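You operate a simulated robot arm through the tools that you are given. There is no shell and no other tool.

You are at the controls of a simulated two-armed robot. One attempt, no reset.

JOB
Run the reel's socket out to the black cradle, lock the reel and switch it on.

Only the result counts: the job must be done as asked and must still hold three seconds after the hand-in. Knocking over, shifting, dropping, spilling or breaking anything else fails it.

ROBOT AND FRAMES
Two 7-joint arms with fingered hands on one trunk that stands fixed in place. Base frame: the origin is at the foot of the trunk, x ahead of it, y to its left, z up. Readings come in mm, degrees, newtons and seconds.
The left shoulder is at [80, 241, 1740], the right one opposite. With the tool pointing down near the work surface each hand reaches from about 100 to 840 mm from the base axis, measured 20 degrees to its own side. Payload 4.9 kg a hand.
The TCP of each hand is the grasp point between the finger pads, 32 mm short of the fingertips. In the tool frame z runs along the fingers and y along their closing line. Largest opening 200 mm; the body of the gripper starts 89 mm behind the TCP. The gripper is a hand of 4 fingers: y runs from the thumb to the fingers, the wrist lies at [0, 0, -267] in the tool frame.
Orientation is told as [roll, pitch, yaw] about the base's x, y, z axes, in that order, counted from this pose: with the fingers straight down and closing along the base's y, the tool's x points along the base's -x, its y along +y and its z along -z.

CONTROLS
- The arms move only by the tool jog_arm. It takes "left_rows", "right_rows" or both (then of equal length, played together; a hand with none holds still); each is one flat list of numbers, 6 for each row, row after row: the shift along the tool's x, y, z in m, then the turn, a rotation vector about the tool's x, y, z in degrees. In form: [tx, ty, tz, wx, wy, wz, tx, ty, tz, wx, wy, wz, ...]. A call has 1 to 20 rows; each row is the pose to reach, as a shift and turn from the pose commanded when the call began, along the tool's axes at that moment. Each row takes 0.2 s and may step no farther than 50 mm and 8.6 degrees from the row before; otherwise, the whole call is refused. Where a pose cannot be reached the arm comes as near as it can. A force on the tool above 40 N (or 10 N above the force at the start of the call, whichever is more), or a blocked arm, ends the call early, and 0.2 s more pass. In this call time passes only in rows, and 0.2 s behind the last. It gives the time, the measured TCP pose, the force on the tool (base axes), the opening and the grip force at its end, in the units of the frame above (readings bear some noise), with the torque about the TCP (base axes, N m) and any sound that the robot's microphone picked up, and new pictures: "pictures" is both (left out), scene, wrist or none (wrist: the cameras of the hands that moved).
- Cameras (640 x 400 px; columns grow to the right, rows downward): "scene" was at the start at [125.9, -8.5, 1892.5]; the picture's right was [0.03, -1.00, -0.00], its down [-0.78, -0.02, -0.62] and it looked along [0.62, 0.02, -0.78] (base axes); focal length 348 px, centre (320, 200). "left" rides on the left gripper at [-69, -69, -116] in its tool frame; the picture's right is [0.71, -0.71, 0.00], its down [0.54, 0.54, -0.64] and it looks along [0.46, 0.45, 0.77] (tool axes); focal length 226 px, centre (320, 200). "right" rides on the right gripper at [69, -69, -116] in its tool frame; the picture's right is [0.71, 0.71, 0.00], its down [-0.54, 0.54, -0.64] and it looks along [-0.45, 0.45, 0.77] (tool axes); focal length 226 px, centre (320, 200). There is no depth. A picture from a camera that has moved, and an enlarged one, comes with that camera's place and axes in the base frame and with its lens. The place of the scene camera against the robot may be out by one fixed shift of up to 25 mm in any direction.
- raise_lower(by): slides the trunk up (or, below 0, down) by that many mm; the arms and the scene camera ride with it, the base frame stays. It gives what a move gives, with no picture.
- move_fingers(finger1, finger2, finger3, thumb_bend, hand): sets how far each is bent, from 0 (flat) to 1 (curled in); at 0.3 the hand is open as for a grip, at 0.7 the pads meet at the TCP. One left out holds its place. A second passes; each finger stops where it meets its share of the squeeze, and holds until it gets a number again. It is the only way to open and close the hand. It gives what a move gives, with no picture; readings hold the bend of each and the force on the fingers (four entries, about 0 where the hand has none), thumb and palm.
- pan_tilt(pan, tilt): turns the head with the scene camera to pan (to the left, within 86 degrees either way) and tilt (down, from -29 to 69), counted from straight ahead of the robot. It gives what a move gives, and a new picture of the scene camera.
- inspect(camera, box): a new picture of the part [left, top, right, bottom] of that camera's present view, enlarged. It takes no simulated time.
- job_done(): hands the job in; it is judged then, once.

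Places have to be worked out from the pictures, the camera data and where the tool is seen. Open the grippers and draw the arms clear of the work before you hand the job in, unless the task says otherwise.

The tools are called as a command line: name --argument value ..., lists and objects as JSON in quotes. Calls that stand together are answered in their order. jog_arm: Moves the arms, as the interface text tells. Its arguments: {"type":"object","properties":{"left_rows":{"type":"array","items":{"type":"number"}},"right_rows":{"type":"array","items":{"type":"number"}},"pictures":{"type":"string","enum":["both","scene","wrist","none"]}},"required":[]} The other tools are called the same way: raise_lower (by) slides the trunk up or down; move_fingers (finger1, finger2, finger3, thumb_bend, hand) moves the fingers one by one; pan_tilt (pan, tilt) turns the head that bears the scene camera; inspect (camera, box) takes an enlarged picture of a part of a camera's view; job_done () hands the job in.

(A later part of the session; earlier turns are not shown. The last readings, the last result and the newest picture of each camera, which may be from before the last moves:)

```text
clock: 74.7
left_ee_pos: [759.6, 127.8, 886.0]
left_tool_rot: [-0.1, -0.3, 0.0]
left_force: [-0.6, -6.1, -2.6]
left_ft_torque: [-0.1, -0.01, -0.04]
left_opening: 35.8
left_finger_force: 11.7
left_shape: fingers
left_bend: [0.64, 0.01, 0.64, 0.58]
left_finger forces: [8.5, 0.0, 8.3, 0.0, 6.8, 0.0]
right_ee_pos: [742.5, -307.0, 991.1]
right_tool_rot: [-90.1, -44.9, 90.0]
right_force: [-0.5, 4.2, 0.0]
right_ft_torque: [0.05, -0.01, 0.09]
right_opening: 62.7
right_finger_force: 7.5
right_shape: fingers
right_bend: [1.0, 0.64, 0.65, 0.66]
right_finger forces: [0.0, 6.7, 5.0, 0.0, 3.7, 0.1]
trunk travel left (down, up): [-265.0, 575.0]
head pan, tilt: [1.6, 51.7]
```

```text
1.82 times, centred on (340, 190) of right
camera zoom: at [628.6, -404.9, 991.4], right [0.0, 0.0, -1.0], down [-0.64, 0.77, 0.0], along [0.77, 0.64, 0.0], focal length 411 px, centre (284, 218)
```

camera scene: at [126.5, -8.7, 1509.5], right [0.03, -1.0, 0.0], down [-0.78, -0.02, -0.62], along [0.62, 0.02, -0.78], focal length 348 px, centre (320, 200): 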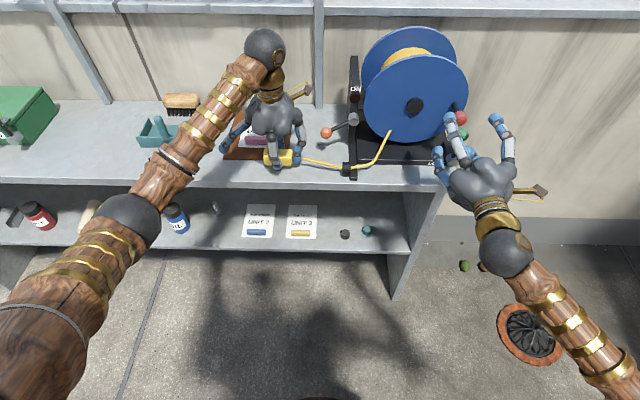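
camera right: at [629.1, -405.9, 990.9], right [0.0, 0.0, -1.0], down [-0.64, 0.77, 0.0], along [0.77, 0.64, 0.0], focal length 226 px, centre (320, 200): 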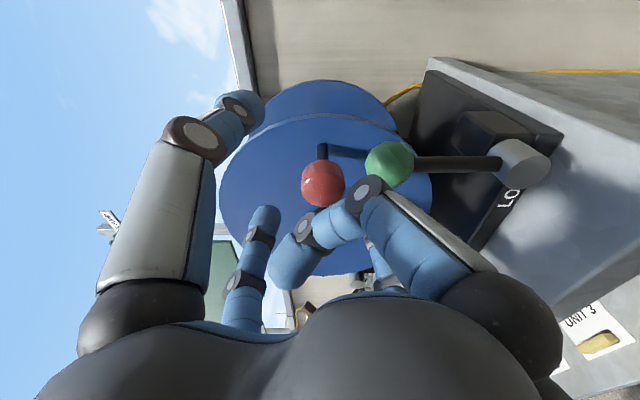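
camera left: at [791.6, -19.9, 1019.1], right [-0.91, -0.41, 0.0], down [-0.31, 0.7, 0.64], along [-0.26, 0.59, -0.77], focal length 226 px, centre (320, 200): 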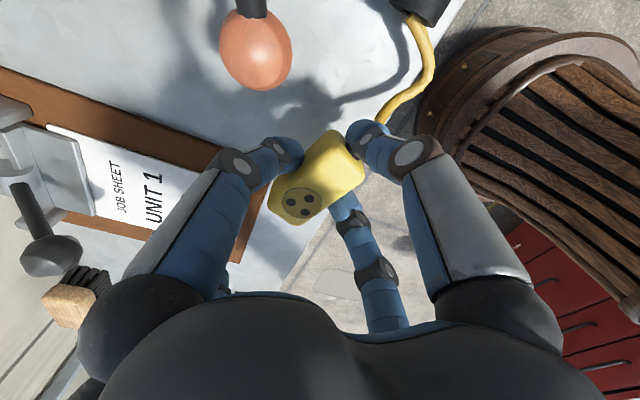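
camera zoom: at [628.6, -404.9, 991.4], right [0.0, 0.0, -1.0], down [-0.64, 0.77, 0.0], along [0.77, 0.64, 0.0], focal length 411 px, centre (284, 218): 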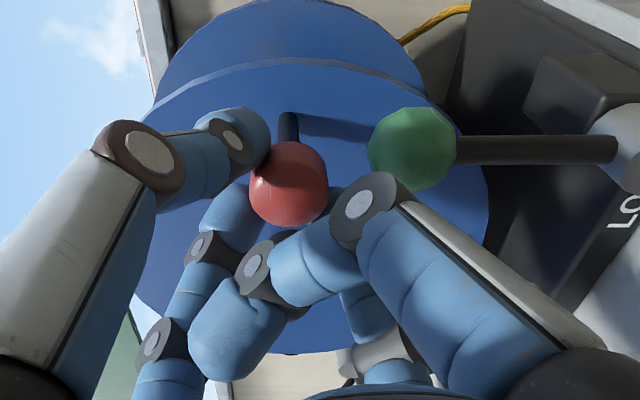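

The ball is held (4–7 N per finger). I try turning the crank up by 12 mm and watch both hands' forces.

jog_arm --right_rows '[-0.003, -0.003, 0, 0, 0, 0, -0.006, -0.006, 0, 0, 0, 0, -0.0085, -0.0085, 0, 0, 0, 0]' --pictures "wrist"

inspect --camera "right" --box '[180, 80, 500, 300]'

```text
clock: 75.5
left_ee_pos: [758.8, 128.8, 885.2]
left_tool_rot: [0.0, -0.3, -0.1]
left_force: [0.4, -6.0, -2.4]
left_ft_torque: [-0.15, 0.05, -0.02]
left_opening: 35.8
left_finger_force: 11.8
left_shape: fingers
left_bend: [0.64, 0.01, 0.64, 0.58]
left_finger forces: [8.5, 0.0, 8.3, 0.1, 6.9, 0.0]
right_ee_pos: [743.2, -306.8, 1004.4]
right_tool_rot: [-89.8, -45.0, 89.9]
right_force: [-8.9, 6.8, -13.1]
right_ft_torque: [-0.05, 0.63, 0.36]
right_opening: 59.8
right_finger_force: 7.4
right_shape: fingers
right_bend: [1.0, 0.61, 0.67, 0.67]
right_finger forces: [0.0, 14.1, 0.5, 0.0, 0.1, 0.1]
trunk travel left (down, up): [-265.0, 575.0]
head pan, tilt: [1.6, 51.7]
camera right: at [628.4, -404.8, 1002.4], right [0.0, 0.0, -1.0], down [-0.64, 0.77, 0.0], along [0.77, 0.64, 0.0], focal length 226 px, centre (320, 200)
```

right: 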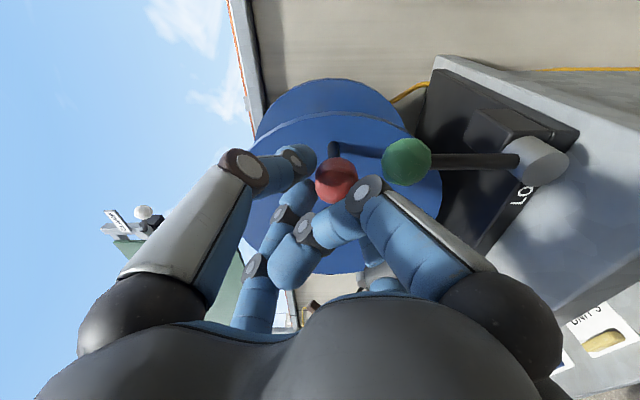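

```text
1.82 times, centred on (340, 190) of right
camera zoom: at [628.4, -404.8, 1002.4], right [0.0, 0.0, -1.0], down [-0.64, 0.77, 0.0], along [0.77, 0.64, 0.0], focal length 411 px, centre (284, 218)
```

zoom: 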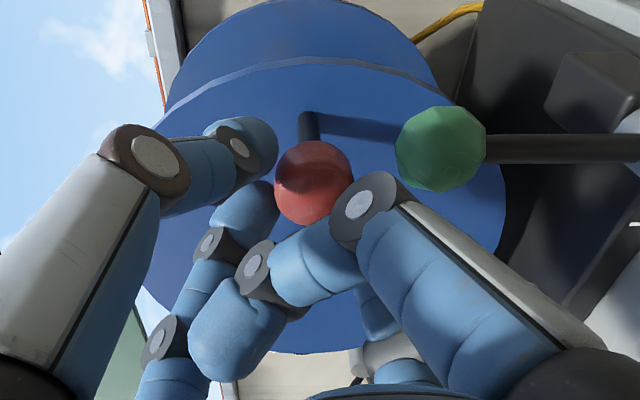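

Pushing up with 13 N the crank holds firm. I try the other way, down by a few mm from its rest.

jog_arm --right_rows '[0.004, 0.004, 0, 0, 0, 0, 0.008, 0.008, 0, 0, 0, 0, 0.011, 0.011, 0, 0, 0, 0, 0.014, 0.014, 0, 0, 0, 0]' --pictures "wrist"

inspect --camera "right" --box '[180, 80, 500, 300]'

```text
clock: 76.5
left_ee_pos: [758.1, 127.8, 887.2]
left_tool_rot: [-0.1, -0.4, -0.1]
left_force: [-0.5, -6.0, -2.8]
left_ft_torque: [-0.12, 0.03, -0.07]
left_opening: 35.7
left_finger_force: 11.3
left_shape: fingers
left_bend: [0.64, 0.01, 0.64, 0.58]
left_finger forces: [8.5, 0.0, 8.2, 0.1, 6.8, 0.0]
right_ee_pos: [740.8, -306.0, 986.7]
right_tool_rot: [-90.5, -44.9, 90.2]
right_force: [-4.9, 3.1, 17.5]
right_ft_torque: [0.03, -0.63, 0.11]
right_opening: 64.3
right_finger_force: 10.2
right_shape: fingers
right_bend: [1.0, 0.65, 0.64, 0.65]
right_finger forces: [0.0, 3.5, 10.9, 0.0, 6.1, 0.1]
trunk travel left (down, up): [-265.0, 575.0]
head pan, tilt: [1.6, 51.7]
camera right: at [626.6, -405.0, 986.5], right [0.0, 0.0, -1.0], down [-0.64, 0.77, 0.0], along [0.77, 0.64, 0.0], focal length 226 px, centre (320, 200)
```

right: 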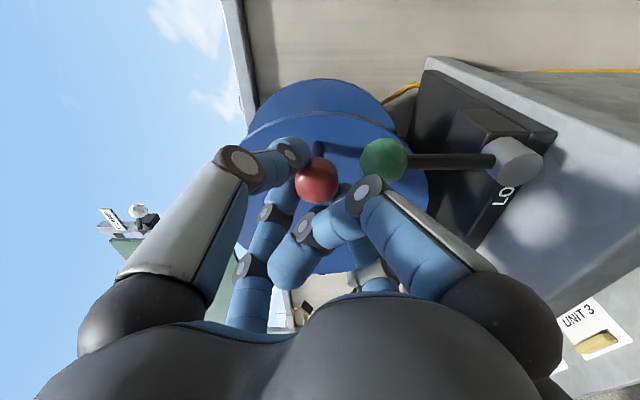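

```text
1.82 times, centred on (340, 190) of right
camera zoom: at [626.6, -405.0, 986.5], right [0.0, 0.0, -1.0], down [-0.64, 0.77, 0.0], along [0.77, 0.64, 0.0], focal length 411 px, centre (284, 218)
```

zoom: 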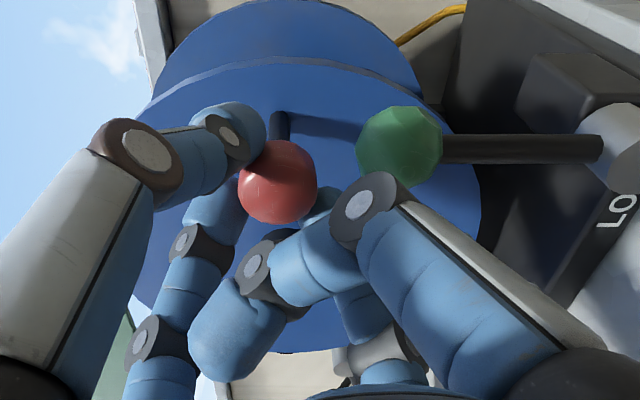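

The crank is firm both ways at 13–17 N, so the reel is evidently locked now: the lever must be released first. I let go of the crank and back off.

move_fingers --hand "right" --finger2 0.48 --finger3 0.48 --thumb_bend 0.48

jog_arm --right_rows '[0, 0, -0.03, 0, 0, 0, 0, 0, -0.06, 0, 0, 0, 0, 0, -0.08, 0, 0, 0]' --pictures "none"

move_fingers --hand "right" --finger1 0.68 --finger2 0.68 --finger3 0.68 --thumb_bend 0.68

inspect --camera "right" --box '[180, 60, 640, 340]'

```text
clock: 77.5
left_ee_pos: [758.7, 127.9, 886.0]
left_tool_rot: [0.0, -0.2, -0.1]
left_force: [-0.3, -5.2, -2.6]
left_ft_torque: [-0.1, 0.03, -0.08]
left_opening: 35.7
left_finger_force: 11.6
left_shape: fingers
left_bend: [0.64, 0.01, 0.64, 0.58]
left_finger forces: [8.6, 0.1, 8.3, 0.0, 6.9, 0.0]
right_ee_pos: [743.7, -308.6, 983.2]
right_tool_rot: [-90.1, -45.0, 90.1]
right_force: [-1.5, -1.2, -0.1]
right_ft_torque: [0.0, 0.02, -0.01]
right_opening: 87.8
right_finger_force: 0.2
right_shape: fingers
right_bend: [1.0, 0.48, 0.48, 0.48]
right_finger forces: [0.1, 0.1, 0.1, 0.0, 0.1, 0.1]
trunk travel left (down, up): [-265.0, 575.0]
head pan, tilt: [1.6, 51.7]
```

```text
clock: 78.3
left_ee_pos: [759.2, 128.6, 885.3]
left_tool_rot: [0.0, -0.3, 0.0]
left_force: [-1.5, -4.8, -2.2]
left_ft_torque: [-0.07, 0.02, -0.05]
left_opening: 35.7
left_finger_force: 12.0
left_shape: fingers
left_bend: [0.64, 0.01, 0.64, 0.58]
left_finger forces: [8.4, 0.1, 8.2, 0.1, 6.9, 0.1]
right_ee_pos: [661.8, -307.1, 982.9]
right_tool_rot: [-90.0, -45.2, 90.0]
right_force: [0.2, 0.0, 0.0]
right_ft_torque: [-0.02, -0.01, 0.01]
right_opening: 87.9
right_finger_force: 0.1
right_shape: fingers
right_bend: [1.0, 0.48, 0.48, 0.48]
right_finger forces: [0.0, 0.0, 0.0, 0.0, 0.0, 0.0]
trunk travel left (down, up): [-265.0, 575.0]
head pan, tilt: [1.6, 51.7]
```

```text
clock: 79.3
left_ee_pos: [759.3, 127.2, 887.3]
left_tool_rot: [0.0, -0.3, 0.0]
left_force: [-0.2, -4.5, -2.1]
left_ft_torque: [-0.09, 0.04, -0.01]
left_opening: 35.4
left_finger_force: 12.0
left_shape: fingers
left_bend: [0.64, 0.01, 0.64, 0.58]
left_finger forces: [8.6, 0.1, 8.3, 0.0, 6.9, 0.0]
right_ee_pos: [662.8, -307.6, 982.5]
right_tool_rot: [-90.1, -45.0, 89.9]
right_force: [-0.3, 0.2, -0.1]
right_ft_torque: [-0.03, 0.02, 0.02]
right_opening: 5.3
right_finger_force: 0.0
right_shape: fingers
right_bend: [0.68, 0.68, 0.68, 0.68]
right_finger forces: [0.0, 0.0, 0.0, 0.0, 0.0, 0.0]
trunk travel left (down, up): [-265.0, 575.0]
head pan, tilt: [1.6, 51.7]
```

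```text
1.39 times, centred on (410, 200) of right
camera zoom: at [547.4, -405.0, 983.2], right [0.0, 0.0, -1.0], down [-0.64, 0.77, 0.0], along [0.77, 0.64, 0.0], focal length 314 px, centre (195, 200)
```

zoom: 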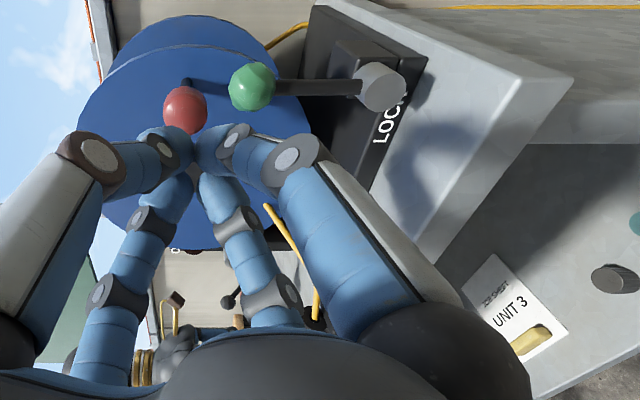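

Fingers closed as a pusher. I move it to the right of the lock lever's green ball, then forward beside it.

jog_arm --right_rows '[0.035, -0.009, 0, 0, 0, 0, 0.0735, -0.0184, 0, 0, 0, 0, 0.0735, -0.0184, 0.04, 0, 0, 0, 0.0735, -0.0184, 0.083, 0, 0, 0]' --pictures "wrist"

inspect --camera "scene" --box '[390, 60, 530, 180]'

```text
clock: 80.3
left_ee_pos: [760.4, 126.6, 884.2]
left_tool_rot: [0.0, -0.1, -0.2]
left_force: [-1.0, -4.7, -1.2]
left_ft_torque: [-0.1, 0.0, -0.05]
left_opening: 35.4
left_finger_force: 11.6
left_shape: fingers
left_bend: [0.64, 0.01, 0.64, 0.58]
left_finger forces: [8.5, 0.1, 8.3, 0.0, 6.8, 0.0]
right_ee_pos: [746.9, -372.8, 942.1]
right_tool_rot: [-89.8, -45.2, 89.9]
right_force: [0.1, -0.3, -0.6]
right_ft_torque: [0.0, 0.02, 0.0]
right_opening: 5.5
right_finger_force: 0.0
right_shape: fingers
right_bend: [0.68, 0.68, 0.68, 0.68]
right_finger forces: [0.0, 0.1, 0.1, 0.0, 0.0, 0.0]
trunk travel left (down, up): [-265.0, 575.0]
head pan, tilt: [1.6, 51.7]
camera right: at [631.7, -470.1, 942.8], right [0.0, 0.0, -1.0], down [-0.64, 0.77, 0.0], along [0.77, 0.64, 0.0], focal length 226 px, centre (320, 200)
```

right: 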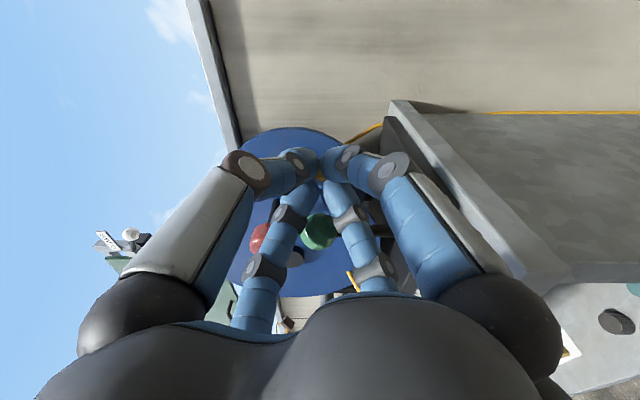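

```text
3.33 times, centred on (460, 120) of scene
camera zoom: at [127.2, -9.2, 1509.4], right [0.03, -1.0, 0.0], down [-0.78, -0.02, -0.62], along [0.62, 0.02, -0.79], focal length 1159 px, centre (-147, 467)
```

zoom: 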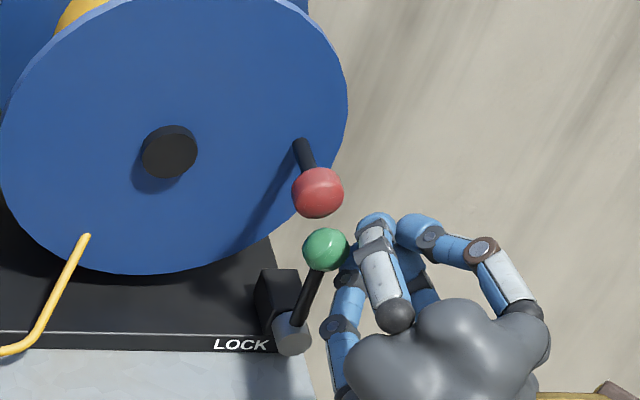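

The tips are just right of the green ball. I push left 18 mm and read the force.

jog_arm --right_rows '[-0.0035, 0.0035, 0, 0, 0, 0, -0.007, 0.007, 0, 0, 0, 0, -0.0105, 0.0105, 0, 0, 0, 0, -0.013, 0.013, 0, 0, 0, 0]' --pictures "none"

inspect --camera "scene" --box '[390, 60, 530, 180]'

```text
clock: 81.3
left_ee_pos: [759.0, 126.9, 886.0]
left_tool_rot: [0.0, -0.2, -0.1]
left_force: [-0.8, -3.5, -1.2]
left_ft_torque: [-0.1, 0.02, -0.04]
left_opening: 35.5
left_finger_force: 11.5
left_shape: fingers
left_bend: [0.64, 0.01, 0.64, 0.58]
left_finger forces: [8.5, 0.1, 8.3, 0.1, 6.7, 0.0]
right_ee_pos: [746.3, -356.4, 943.2]
right_tool_rot: [-90.0, -44.9, 89.8]
right_force: [0.0, -6.1, 0.4]
right_ft_torque: [0.0, 0.01, -0.14]
right_opening: 5.5
right_finger_force: 2.7
right_shape: fingers
right_bend: [0.68, 0.69, 0.69, 0.68]
right_finger forces: [0.0, 3.0, 3.6, 0.0, 0.1, 0.0]
trunk travel left (down, up): [-265.0, 575.0]
head pan, tilt: [1.6, 51.7]
```

```text
3.33 times, centred on (460, 120) of scene
camera zoom: at [126.0, -10.0, 1509.5], right [0.03, -1.0, 0.0], down [-0.78, -0.02, -0.62], along [0.62, 0.02, -0.78], focal length 1159 px, centre (-147, 467)
```

zoom: 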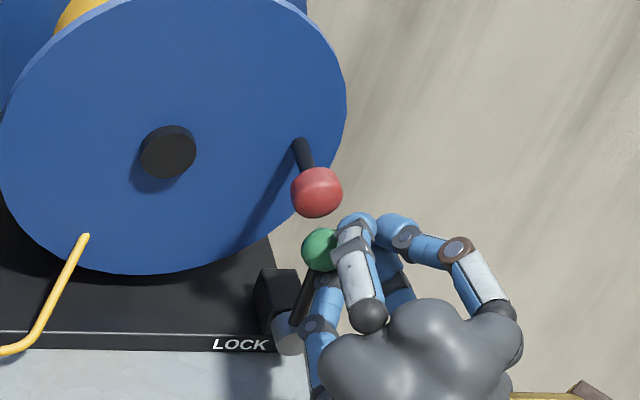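

The lever yields a little to the left at 6 N. I keep pushing left in small steps.

jog_arm --right_rows '[-0.0035, 0.0035, 0, 0, 0, 0, -0.007, 0.007, 0, 0, 0, 0, -0.0105, 0.0105, 0, 0, 0, 0, -0.014, 0.014, 0, 0, 0, 0]' --pictures "none"

inspect --camera "scene" --box '[390, 60, 530, 180]'

```text
clock: 82.3
left_ee_pos: [759.2, 125.7, 886.1]
left_tool_rot: [0.3, -0.3, 0.0]
left_force: [-0.8, -4.7, -2.2]
left_ft_torque: [-0.07, 0.04, -0.06]
left_opening: 35.4
left_finger_force: 11.9
left_shape: fingers
left_bend: [0.64, 0.01, 0.64, 0.58]
left_finger forces: [8.5, 0.1, 8.3, 0.0, 6.7, 0.0]
right_ee_pos: [746.6, -341.4, 943.4]
right_tool_rot: [-90.1, -45.1, 89.6]
right_force: [-3.0, -38.2, 3.5]
right_ft_torque: [-0.06, 0.03, -0.53]
right_opening: 10.2
right_finger_force: 24.3
right_shape: fingers
right_bend: [0.66, 0.71, 0.69, 0.66]
right_finger forces: [0.0, 26.2, 22.4, 0.0, 0.0, 0.1]
trunk travel left (down, up): [-265.0, 575.0]
head pan, tilt: [1.6, 51.7]
```

```text
3.33 times, centred on (460, 120) of scene
camera zoom: at [125.1, -14.7, 1509.6], right [0.03, -1.0, 0.0], down [-0.78, -0.02, -0.62], along [0.62, 0.02, -0.78], focal length 1159 px, centre (-147, 467)
```

zoom: 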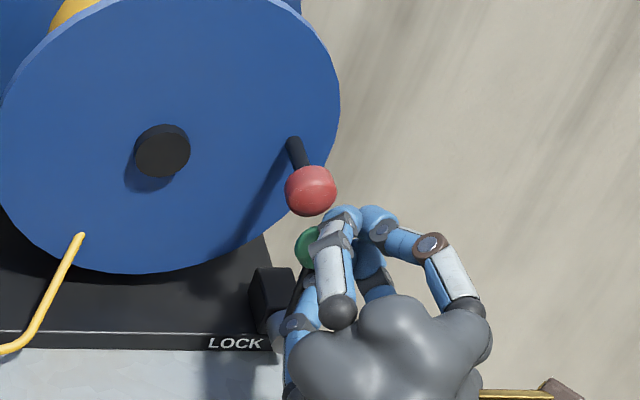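

At 38 N the lever hardly moves left (and the trunk sways), so upright is its left stop; it must swing right. I back off and go round to the lever's left side.

jog_arm --right_rows '[0.007, -0.007, 0, 0, 0, 0, 0.018, -0.018, 0, 0, 0, 0, 0.018, -0.018, -0.04, 0, 0, 0, 0.018, -0.018, -0.085, 0, 0, 0, -0.01, 0.005, -0.085, 0, 0, 0, -0.035, 0.025, -0.085, 0, 0, 0, -0.0339, 0.0453, -0.085, 0, 0, 0]' --pictures "both"

inspect --camera "right" --box '[180, 60, 640, 340]'

```text
clock: 83.9
left_ee_pos: [758.7, 127.7, 886.6]
left_tool_rot: [-0.1, -0.3, 0.0]
left_force: [-1.3, -4.6, -1.8]
left_ft_torque: [-0.07, 0.06, -0.07]
left_opening: 35.1
left_finger_force: 11.4
left_shape: fingers
left_bend: [0.64, 0.01, 0.64, 0.58]
left_finger forces: [8.5, 0.0, 8.3, 0.0, 6.8, 0.1]
right_ee_pos: [662.1, -277.4, 936.3]
right_tool_rot: [-89.9, -45.0, 90.0]
right_force: [-0.3, -0.4, -0.6]
right_ft_torque: [0.0, 0.02, 0.01]
right_opening: 5.8
right_finger_force: 0.0
right_shape: fingers
right_bend: [0.68, 0.68, 0.68, 0.68]
right_finger forces: [0.0, 0.0, 0.1, 0.0, 0.1, 0.0]
trunk travel left (down, up): [-265.0, 575.0]
head pan, tilt: [1.6, 51.7]
camera scene: at [126.3, -9.2, 1509.5], right [0.03, -1.0, 0.0], down [-0.78, -0.02, -0.62], along [0.62, 0.02, -0.78], focal length 348 px, centre (320, 200)
camera right: at [546.8, -375.4, 935.2], right [0.0, 0.0, -1.0], down [-0.64, 0.77, 0.0], along [0.77, 0.64, 0.0], focal length 226 px, centre (320, 200)
```

scene: 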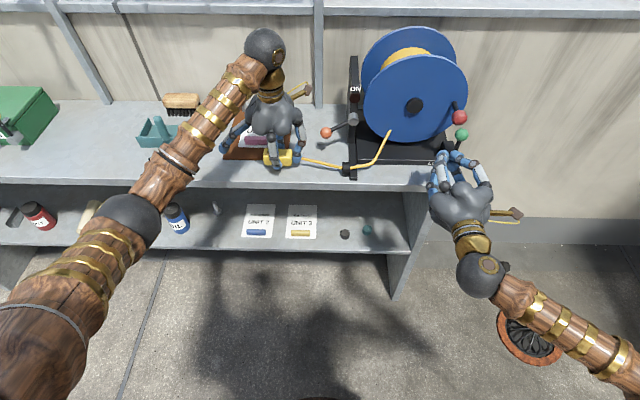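
right: 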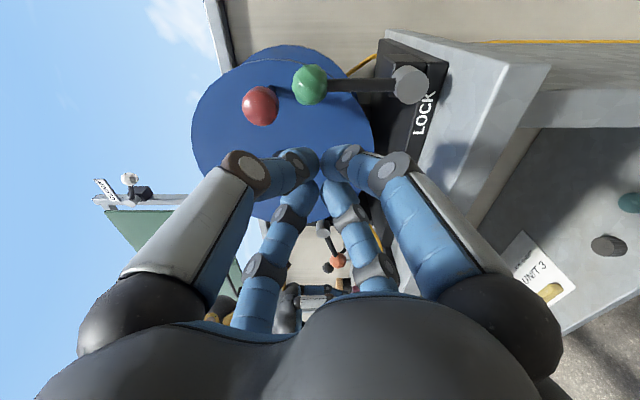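

```text
1.39 times, centred on (410, 200) of right
camera zoom: at [546.8, -375.4, 935.2], right [0.0, 0.0, -1.0], down [-0.64, 0.77, 0.0], along [0.77, 0.64, 0.0], focal length 314 px, centre (195, 200)
```

zoom: 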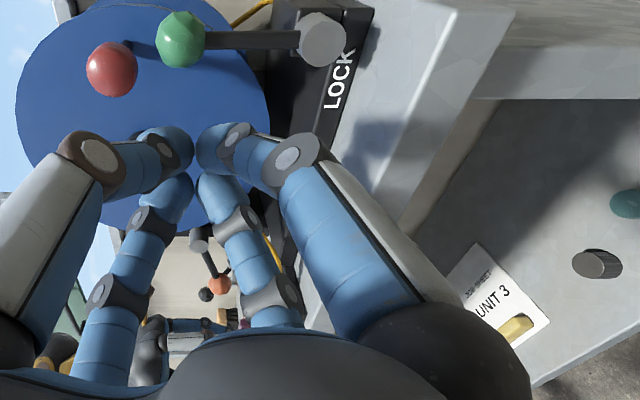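

The lever is vertical and the pusher is left of it. I move forward beside it and push right gently.

jog_arm --right_rows '[0, 0, 0.04, 0, 0, 0, 0, 0, 0.08, 0, 0, 0, 0.005, -0.005, 0.083, 0, 0, 0, 0.0085, -0.0085, 0.083, 0, 0, 0, 0.012, -0.012, 0.083, 0, 0, 0, 0.0155, -0.0155, 0.083, 0, 0, 0]' --pictures "none"

inspect --camera "scene" --box '[390, 60, 530, 180]'

```text
clock: 85.3
left_ee_pos: [758.5, 128.7, 887.0]
left_tool_rot: [0.0, -0.3, 0.0]
left_force: [-0.9, -4.3, -1.3]
left_ft_torque: [-0.08, 0.0, -0.02]
left_opening: 35.4
left_finger_force: 11.7
left_shape: fingers
left_bend: [0.64, 0.01, 0.64, 0.58]
left_finger forces: [8.5, 0.1, 8.3, 0.0, 6.9, 0.1]
right_ee_pos: [745.1, -301.3, 935.1]
right_tool_rot: [-89.9, -45.1, 89.8]
right_force: [-0.6, 0.4, 0.3]
right_ft_torque: [0.0, 0.02, -0.05]
right_opening: 5.0
right_finger_force: 0.1
right_shape: fingers
right_bend: [0.68, 0.68, 0.68, 0.68]
right_finger forces: [0.0, 0.1, 0.0, 0.0, 1.0, 0.0]
trunk travel left (down, up): [-265.0, 575.0]
head pan, tilt: [1.6, 51.7]
```

```text
3.33 times, centred on (460, 120) of scene
camera zoom: at [125.9, -9.0, 1509.5], right [0.03, -1.0, 0.0], down [-0.78, -0.02, -0.62], along [0.62, 0.02, -0.78], focal length 1159 px, centre (-147, 467)
```

zoom: 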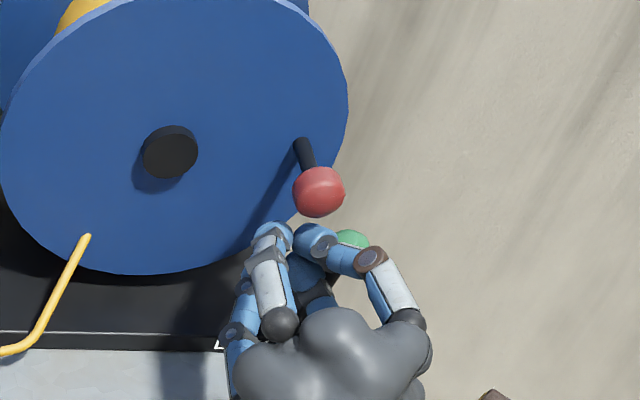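

The lever swings right freely (~20 mm already). I follow its arc further right to about 45°.

jog_arm --right_rows '[0.011, -0.0166, 0, 0, 0, 0, 0.0219, -0.0332, 0, 0, 0, 0, 0.031, -0.0417, 0, 0, 0, 0, 0.0403, -0.0502, 0, 0, 0, 0]' --pictures "none"

inspect --camera "scene" --box '[390, 60, 530, 180]'

```text
clock: 86.3
left_ee_pos: [757.6, 129.6, 885.9]
left_tool_rot: [-0.1, -0.4, -0.1]
left_force: [0.1, 0.5, -1.7]
left_ft_torque: [-0.02, 0.01, 0.01]
left_opening: 35.5
left_finger_force: 11.4
left_shape: fingers
left_bend: [0.64, 0.01, 0.64, 0.59]
left_finger forces: [8.3, 0.1, 8.4, 0.0, 5.5, 0.1]
right_ee_pos: [742.7, -363.7, 945.8]
right_tool_rot: [-90.3, -45.0, 90.3]
right_force: [-4.5, 4.6, 4.0]
right_ft_torque: [0.05, 0.06, -0.05]
right_opening: 2.9
right_finger_force: 3.7
right_shape: fingers
right_bend: [0.71, 0.68, 0.68, 0.68]
right_finger forces: [7.0, 0.0, 0.0, 0.1, 0.0, 0.1]
trunk travel left (down, up): [-265.0, 575.0]
head pan, tilt: [1.6, 51.7]
```

```text
3.33 times, centred on (460, 120) of scene
camera zoom: at [124.5, -7.1, 1509.8], right [0.03, -1.0, 0.0], down [-0.78, -0.02, -0.62], along [0.62, 0.02, -0.78], focal length 1159 px, centre (-147, 467)
```

zoom: 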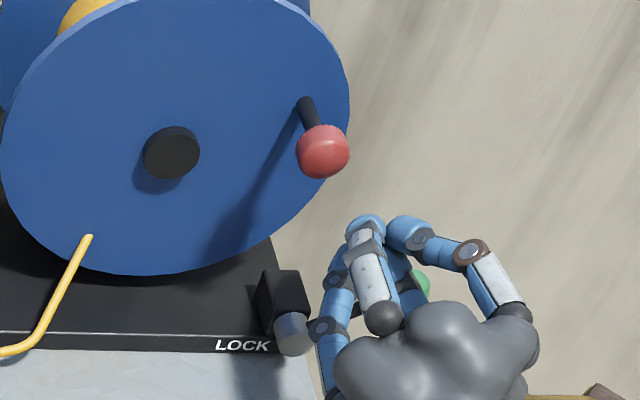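

The reel is released: the crank jumped up and the cord tension fell to zero, so upright is "locked" and right is "free". I push the lever a little further right so it stays there.

jog_arm --right_rows '[0.012, -0.002, 0, 0, 0, 0, 0.024, -0.002, 0, 0, 0, 0]' --pictures "wrist"

inspect --camera "scene" --box '[390, 60, 530, 180]'

```text
clock: 86.9
left_ee_pos: [756.7, 128.5, 886.8]
left_tool_rot: [-0.2, -0.4, -0.1]
left_force: [-0.3, -0.5, -2.5]
left_ft_torque: [0.02, 0.04, 0.02]
left_opening: 35.5
left_finger_force: 11.6
left_shape: fingers
left_bend: [0.64, 0.01, 0.64, 0.59]
left_finger forces: [8.3, 0.0, 8.5, 0.0, 5.5, 0.0]
right_ee_pos: [742.2, -383.3, 927.5]
right_tool_rot: [-90.1, -45.0, 89.9]
right_force: [-12.8, 5.6, 8.6]
right_ft_torque: [-0.02, 0.15, -0.13]
right_opening: 5.3
right_finger_force: 7.5
right_shape: fingers
right_bend: [0.72, 0.68, 0.66, 0.68]
right_finger forces: [15.4, 0.3, 0.0, 0.0, 0.0, 0.0]
trunk travel left (down, up): [-265.0, 575.0]
head pan, tilt: [1.6, 51.7]
camera right: at [627.0, -480.2, 928.4], right [0.0, 0.0, -1.0], down [-0.64, 0.77, 0.0], along [0.77, 0.64, 0.0], focal length 226 px, centre (320, 200)
```

right: 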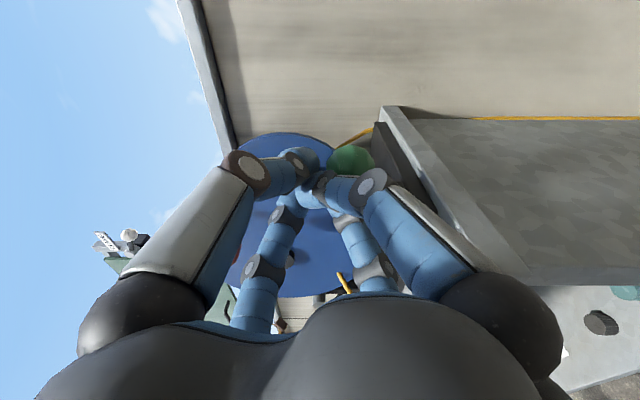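

```text
3.33 times, centred on (460, 120) of scene
camera zoom: at [123.2, -7.8, 1509.8], right [0.03, -1.0, 0.0], down [-0.78, -0.02, -0.62], along [0.62, 0.02, -0.78], focal length 1159 px, centre (-147, 467)
```

zoom: 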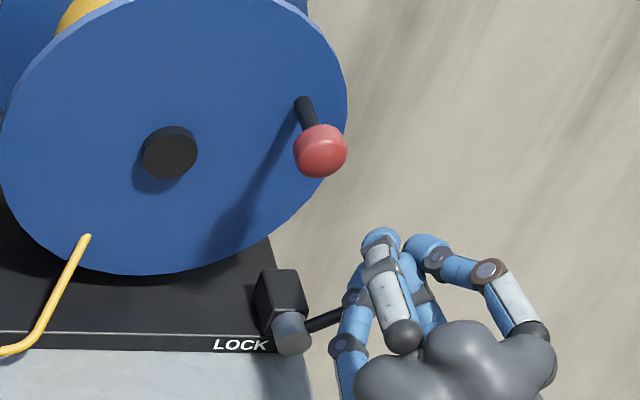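

The lever now lies well over to the right, near its stop. I lift the right hand off and draw it back and clear, then look.

jog_arm --right_rows '[-0.01, -0.01, -0.005, 0, 0, 0, -0.02, -0.02, -0.03, 0, 0, 0, -0.02, -0.02, -0.07, 0, 0, 0, -0.02, -0.02, -0.1, 0, 0, 0, -0.02, -0.04, -0.12, 0, 0, 0]' --pictures "both"

inspect --camera "scene" --box '[390, 60, 530, 180]'

inspect --camera "right" --box '[180, 40, 560, 300]'

```text
clock: 88.1
left_ee_pos: [758.0, 127.9, 887.2]
left_tool_rot: [0.1, -0.4, -0.1]
left_force: [-0.8, 0.3, -1.2]
left_ft_torque: [-0.06, 0.0, 0.03]
left_opening: 35.3
left_finger_force: 11.5
left_shape: fingers
left_bend: [0.64, 0.01, 0.64, 0.59]
left_finger forces: [8.4, 0.1, 8.4, 0.0, 5.5, 0.0]
right_ee_pos: [623.6, -397.2, 971.6]
right_tool_rot: [-90.1, -45.0, 90.0]
right_force: [-0.4, -0.3, 0.6]
right_ft_torque: [-0.01, 0.0, 0.01]
right_opening: 5.3
right_finger_force: 0.0
right_shape: fingers
right_bend: [0.68, 0.68, 0.68, 0.68]
right_finger forces: [0.1, 0.0, 0.0, 0.0, 0.0, 0.0]
trunk travel left (down, up): [-265.0, 575.0]
head pan, tilt: [1.6, 51.7]
camera scene: at [124.5, -8.6, 1509.6], right [0.03, -1.0, 0.0], down [-0.78, -0.02, -0.62], along [0.62, 0.02, -0.78], focal length 348 px, centre (320, 200)
camera right: at [508.1, -494.6, 971.2], right [0.0, 0.0, -1.0], down [-0.64, 0.77, 0.0], along [0.77, 0.64, 0.0], focal length 226 px, centre (320, 200)
```

scene: 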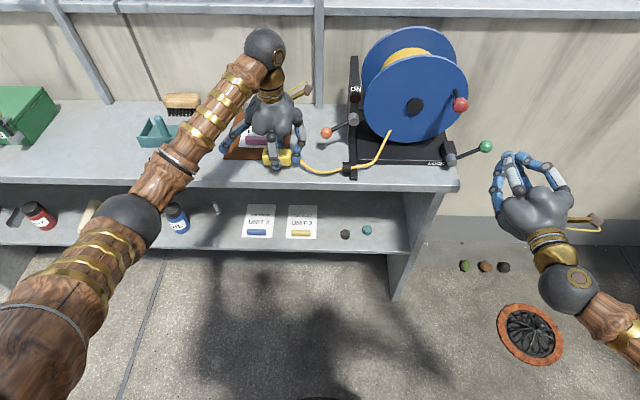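
right: 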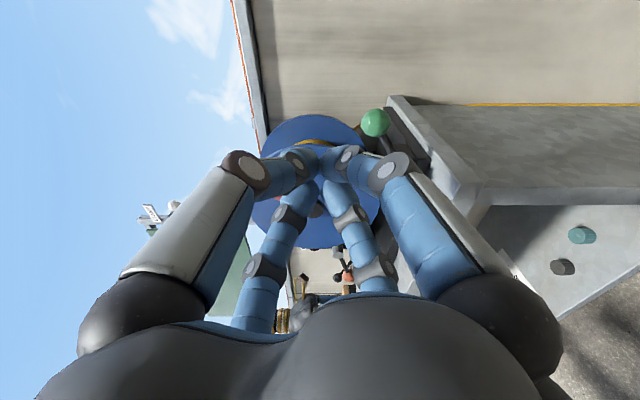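

```text
3.33 times, centred on (460, 120) of scene
camera zoom: at [124.5, -8.6, 1509.6], right [0.03, -1.0, 0.0], down [-0.78, -0.02, -0.62], along [0.62, 0.02, -0.78], focal length 1159 px, centre (-147, 467)
```

zoom: 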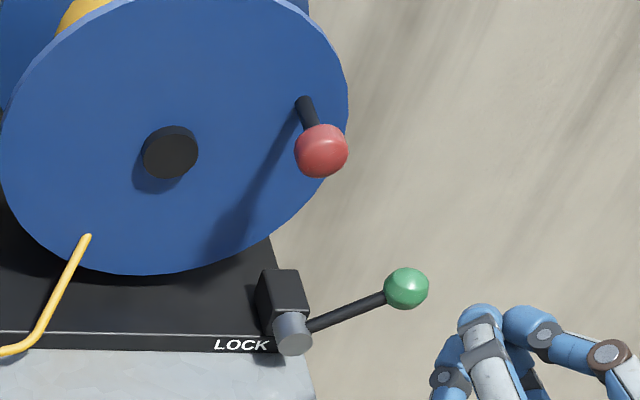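

```text
1.54 times, centred on (370, 170) of right
camera zoom: at [508.1, -494.6, 971.2], right [0.0, 0.0, -1.0], down [-0.64, 0.77, 0.0], along [0.77, 0.64, 0.0], focal length 348 px, centre (243, 246)
```

zoom: 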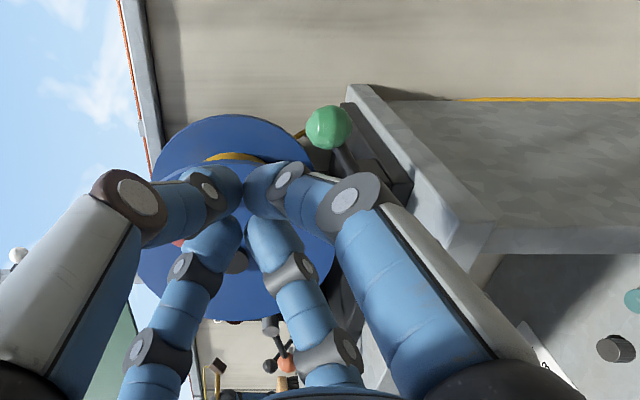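

The lever rests at about 52° right; the reel is free. Now I carry the socket left slowly at ~905 mm height, watching the pull.

jog_arm --left_rows '[0, 0.01, -0.01, 0, 0, 0, 0, 0.02, -0.018, 0, 0, 0, 0, 0.032, -0.02, 0, 0, 0, 0, 0.044, -0.02, 0, 0, 0, 0, 0.056, -0.02, 0, 0, 0, 0, 0.068, -0.02, 0, 0, 0, 0, 0.08, -0.02, 0, 0, 0]' --pictures "scene"

```text
clock: 89.7
left_ee_pos: [759.5, 208.0, 905.5]
left_tool_rot: [-0.1, -0.2, 0.0]
left_force: [0.6, 0.2, -1.6]
left_ft_torque: [-0.02, 0.03, 0.02]
left_opening: 35.6
left_finger_force: 11.0
left_shape: fingers
left_bend: [0.64, 0.01, 0.64, 0.59]
left_finger forces: [8.3, 0.0, 8.4, 0.0, 5.5, 0.0]
right_ee_pos: [624.2, -396.5, 972.1]
right_tool_rot: [-90.0, -45.0, 90.0]
right_force: [-0.5, 1.0, 0.1]
right_ft_torque: [0.04, -0.02, -0.02]
right_opening: 5.2
right_finger_force: 0.1
right_shape: fingers
right_bend: [0.68, 0.68, 0.68, 0.68]
right_finger forces: [0.0, 0.1, 0.1, 0.0, 0.0, 0.0]
trunk travel left (down, up): [-265.0, 575.0]
head pan, tilt: [1.6, 51.7]
camera scene: at [125.9, -8.0, 1509.5], right [0.03, -1.0, 0.0], down [-0.78, -0.02, -0.62], along [0.62, 0.02, -0.78], focal length 348 px, centre (320, 200)
```

scene: 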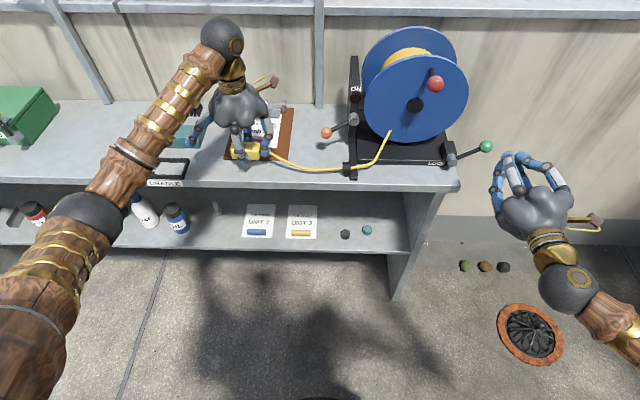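

The reel runs freely with hardly any pull. I carry on to y≈400 and shift x to the cradle's line.

jog_arm --left_rows '[0.001, 0.014, -0.002, 0, 0, 0, 0.002, 0.029, -0.004, 0, 0, 0, 0.004, 0.044, -0.006, 0, 0, 0, 0.006, 0.059, -0.008, 0, 0, 0, 0.008, 0.074, -0.01, 0, 0, 0, 0.01, 0.089, -0.012, 0, 0, 0, 0.012, 0.104, -0.014, 0, 0, 0, 0.014, 0.119, -0.014, 0, 0, 0, 0.016, 0.134, -0.014, 0, 0, 0, 0.018, 0.149, -0.014, 0, 0, 0, 0.02, 0.164, -0.014, 0, 0, 0, 0.02, 0.179, -0.014, 0, 0, 0, 0.02, 0.192, -0.014, 0, 0, 0]' --pictures "both"

inspect --camera "left" --box '[160, 40, 480, 300]'

inspect --camera "scene" --box '[120, 60, 280, 200]'

```text
clock: 92.5
left_ee_pos: [737.5, 400.8, 919.7]
left_tool_rot: [-0.1, -0.3, -0.1]
left_force: [-0.2, 0.7, -1.0]
left_ft_torque: [0.0, 0.01, 0.0]
left_opening: 35.2
left_finger_force: 11.3
left_shape: fingers
left_bend: [0.64, 0.01, 0.64, 0.59]
left_finger forces: [8.3, 0.0, 8.3, 0.0, 5.4, 0.0]
right_ee_pos: [624.0, -396.1, 971.7]
right_tool_rot: [-90.1, -45.0, 90.0]
right_force: [0.4, -0.2, 1.2]
right_ft_torque: [-0.02, 0.03, 0.01]
right_opening: 5.3
right_finger_force: 0.1
right_shape: fingers
right_bend: [0.68, 0.68, 0.68, 0.68]
right_finger forces: [0.0, 0.0, 0.0, 0.0, 0.0, 0.0]
trunk travel left (down, up): [-265.0, 575.0]
head pan, tilt: [1.6, 51.7]
camera scene: at [125.9, -7.9, 1509.5], right [0.03, -1.0, 0.0], down [-0.78, -0.02, -0.62], along [0.62, 0.02, -0.78], focal length 348 px, centre (320, 200)
camera left: at [806.3, 330.7, 1035.9], right [-0.71, -0.71, 0.0], down [-0.54, 0.54, 0.64], along [-0.45, 0.45, -0.77], focal length 226 px, centre (320, 200)
```

scene: 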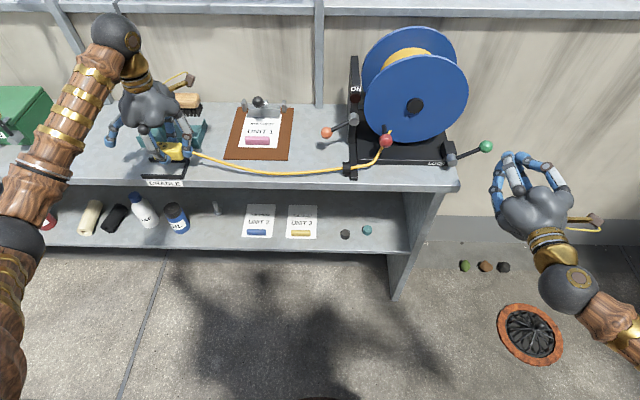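
left: 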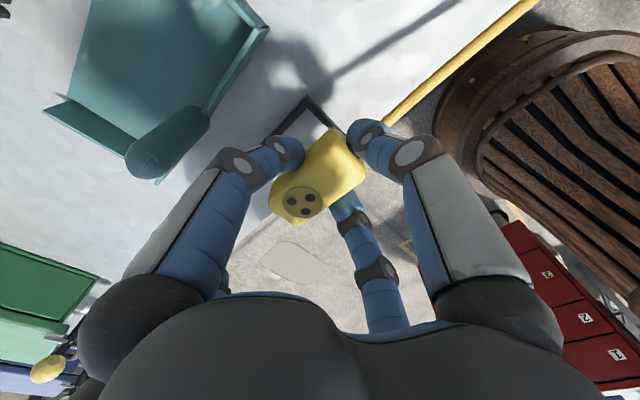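

```text
1.54 times, centred on (320, 170) of left
camera zoom: at [806.3, 330.7, 1035.9], right [-0.71, -0.71, 0.0], down [-0.54, 0.54, 0.64], along [-0.45, 0.45, -0.77], focal length 348 px, centre (320, 246)
```

zoom: 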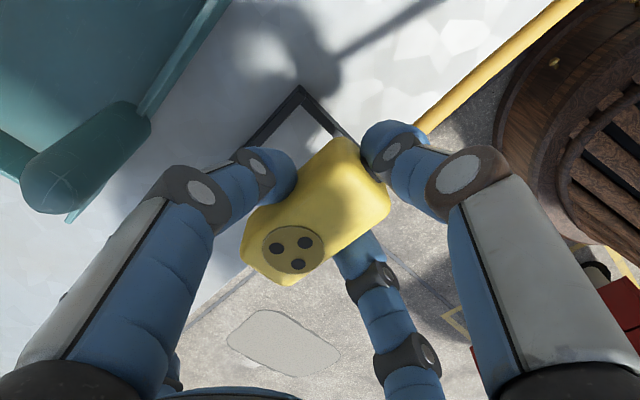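

```text
2.86 times, centred on (200, 130) of scene
camera zoom: at [125.9, -7.9, 1509.5], right [0.03, -1.0, 0.0], down [-0.78, -0.02, -0.62], along [0.62, 0.02, -0.78], focal length 993 px, centre (663, 400)
```

zoom: 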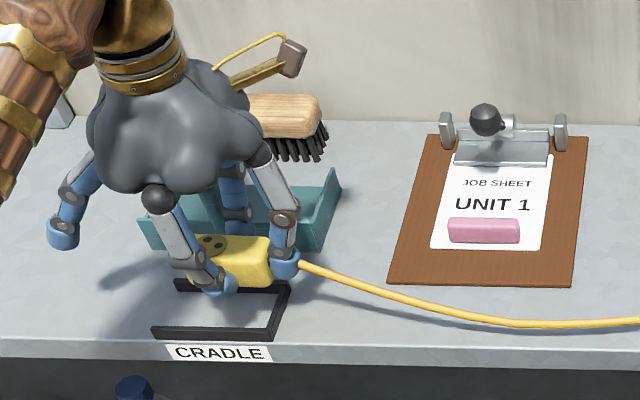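

The socket hangs over the cradle (socket centre ≈[736,405]; cradle inner ≈ x 713–764, y from 385). The teal dustpan handle stands near [824,435], so I'll keep x a bit low. First I take the thumb away, as the cord has no pull now.

move_fingers --hand "left" --thumb_bend 0.0

jog_arm --left_rows '[0.002, 0.01, 0, 0, 0, 0, 0.004, 0.02, 0, 0, 0, 0, 0.004, 0.029, 0, 0, 0, 0]' --pictures "wrist"

inspect --camera "left" --box '[160, 40, 480, 300]'

inspect --camera "scene" --box '[120, 80, 260, 200]'

```text
clock: 93.5
left_ee_pos: [737.9, 399.6, 919.8]
left_tool_rot: [-0.2, -0.3, 0.1]
left_force: [1.2, 0.5, -0.6]
left_ft_torque: [0.02, -0.03, -0.03]
left_opening: 131.3
left_finger_force: 7.8
left_shape: fingers
left_bend: [0.64, 0.01, 0.64, 0.0]
left_finger forces: [8.3, 0.0, 8.3, 0.1, 0.0, 0.0]
right_ee_pos: [623.7, -397.0, 970.9]
right_tool_rot: [-90.0, -45.0, 90.1]
right_force: [-0.5, -1.0, -0.3]
right_ft_torque: [0.0, 0.0, 0.03]
right_opening: 5.1
right_finger_force: 0.1
right_shape: fingers
right_bend: [0.68, 0.68, 0.68, 0.68]
right_finger forces: [0.0, 0.0, 0.0, 0.0, 0.1, 0.1]
trunk travel left (down, up): [-265.0, 575.0]
head pan, tilt: [1.6, 51.7]
```

```text
clock: 94.3
left_ee_pos: [736.2, 429.4, 919.9]
left_tool_rot: [-0.2, -0.3, 0.1]
left_force: [0.4, -0.6, -1.6]
left_ft_torque: [-0.01, 0.01, -0.01]
left_opening: 131.3
left_finger_force: 8.4
left_shape: fingers
left_bend: [0.64, 0.01, 0.64, 0.0]
left_finger forces: [8.4, 0.0, 8.4, 0.0, 0.0, 0.0]
right_ee_pos: [624.0, -396.3, 971.2]
right_tool_rot: [-89.9, -45.0, 89.9]
right_force: [0.1, -1.1, 0.1]
right_ft_torque: [0.02, 0.01, 0.0]
right_opening: 5.4
right_finger_force: 0.1
right_shape: fingers
right_bend: [0.68, 0.68, 0.68, 0.68]
right_finger forces: [0.0, 0.0, 0.0, 0.0, 0.1, 0.0]
trunk travel left (down, up): [-265.0, 575.0]
head pan, tilt: [1.6, 51.7]
camera left: at [804.0, 360.6, 1036.3], right [-0.71, -0.71, 0.0], down [-0.54, 0.54, 0.64], along [-0.45, 0.45, -0.77], focal length 226 px, centre (320, 200)
```

left: 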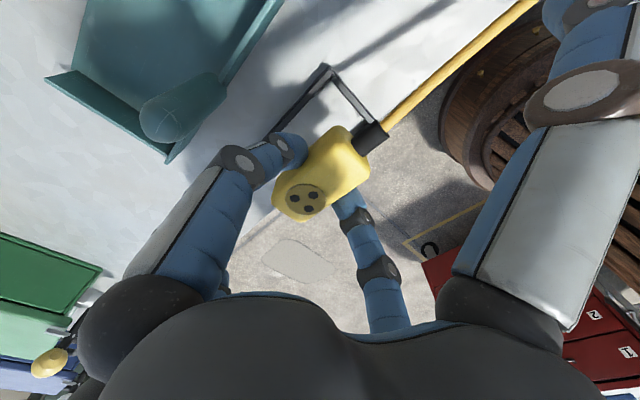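

```text
1.54 times, centred on (320, 170) of left
camera zoom: at [804.0, 360.6, 1036.3], right [-0.71, -0.71, 0.0], down [-0.54, 0.54, 0.64], along [-0.45, 0.45, -0.77], focal length 348 px, centre (320, 246)
```

zoom: 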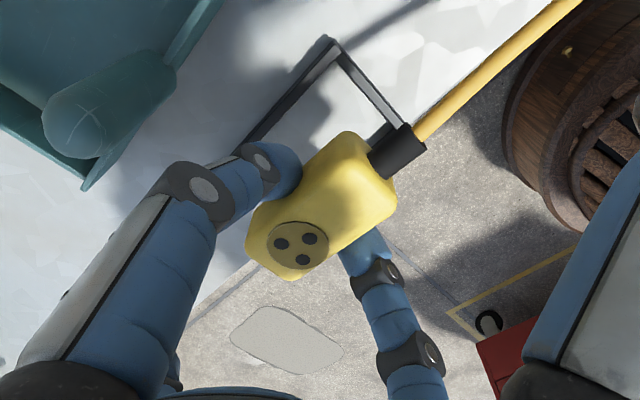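

```text
3.33 times, centred on (190, 140) of scene
camera zoom: at [126.0, -7.9, 1509.5], right [0.03, -1.0, 0.0], down [-0.78, -0.02, -0.62], along [0.62, 0.02, -0.78], focal length 1159 px, centre (753, 400)
```

zoom: 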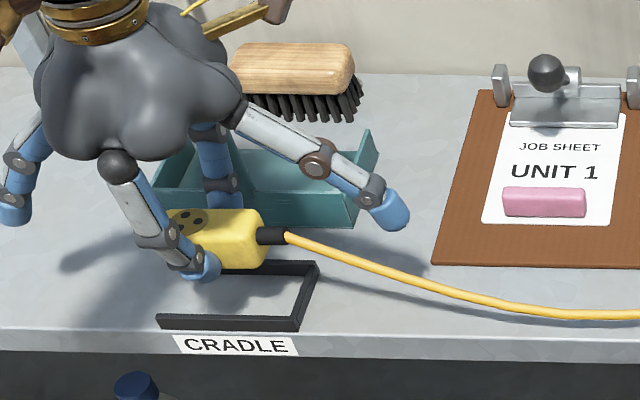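

Refined: cradle inner spans about x 717–767, y 389–490; the socket centre is now [733.5,430]. I shift to bring the socket to about [737,446] so the cord stub fits inside too, and lower most of the way.

jog_arm --left_rows '[-0.002, 0.009, 0, 0, 0, 0, -0.0035, 0.0165, 0, 0, 0, 0, -0.0035, 0.0165, 0.012, 0, 0, 0, -0.0035, 0.0165, 0.024, 0, 0, 0, -0.0035, 0.0165, 0.036, 0, 0, 0]' --pictures "wrist"

inspect --camera "left" --box '[160, 40, 480, 300]'

inspect --camera "scene" --box '[120, 80, 260, 200]'

```text
clock: 95.5
left_ee_pos: [739.5, 445.2, 882.3]
left_tool_rot: [-0.1, -0.3, 0.0]
left_force: [0.7, 0.1, -1.0]
left_ft_torque: [-0.02, 0.0, -0.04]
left_opening: 131.1
left_finger_force: 8.4
left_shape: fingers
left_bend: [0.64, 0.01, 0.64, 0.0]
left_finger forces: [8.3, 0.0, 8.3, 0.1, 0.0, 0.0]
right_ee_pos: [623.3, -395.5, 969.9]
right_tool_rot: [-90.1, -45.0, 90.0]
right_force: [0.3, -1.5, 0.0]
right_ft_torque: [0.0, 0.02, -0.03]
right_opening: 5.1
right_finger_force: 0.0
right_shape: fingers
right_bend: [0.68, 0.68, 0.68, 0.68]
right_finger forces: [0.0, 0.0, 0.1, 0.0, 0.1, 0.0]
trunk travel left (down, up): [-265.0, 575.0]
head pan, tilt: [1.6, 51.7]
camera left: at [807.8, 375.8, 998.0], right [-0.71, -0.71, 0.0], down [-0.54, 0.54, 0.64], along [-0.45, 0.45, -0.77], focal length 226 px, centre (320, 200)
```

left: 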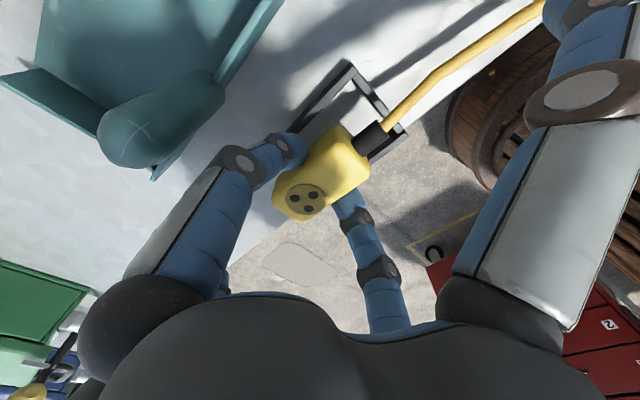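

```text
1.54 times, centred on (320, 170) of left
camera zoom: at [807.8, 375.8, 998.0], right [-0.71, -0.71, 0.0], down [-0.54, 0.54, 0.64], along [-0.45, 0.45, -0.77], focal length 348 px, centre (320, 246)
```

zoom: 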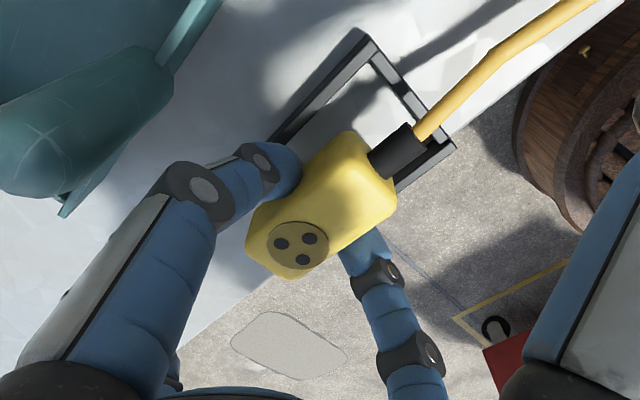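

```text
3.33 times, centred on (190, 140) of scene
camera zoom: at [126.2, -8.3, 1509.5], right [0.03, -1.0, 0.0], down [-0.78, -0.02, -0.62], along [0.62, 0.02, -0.78], focal length 1159 px, centre (753, 400)
```

zoom: 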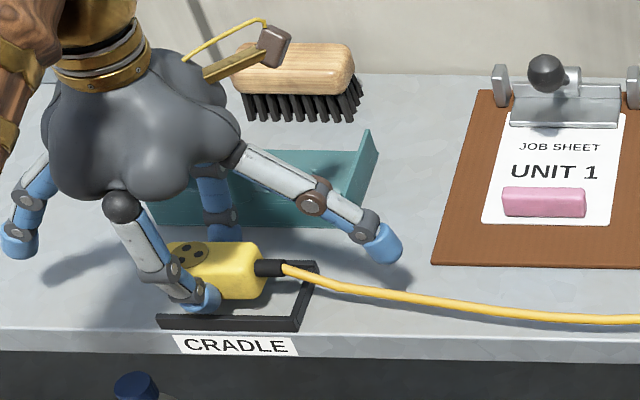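

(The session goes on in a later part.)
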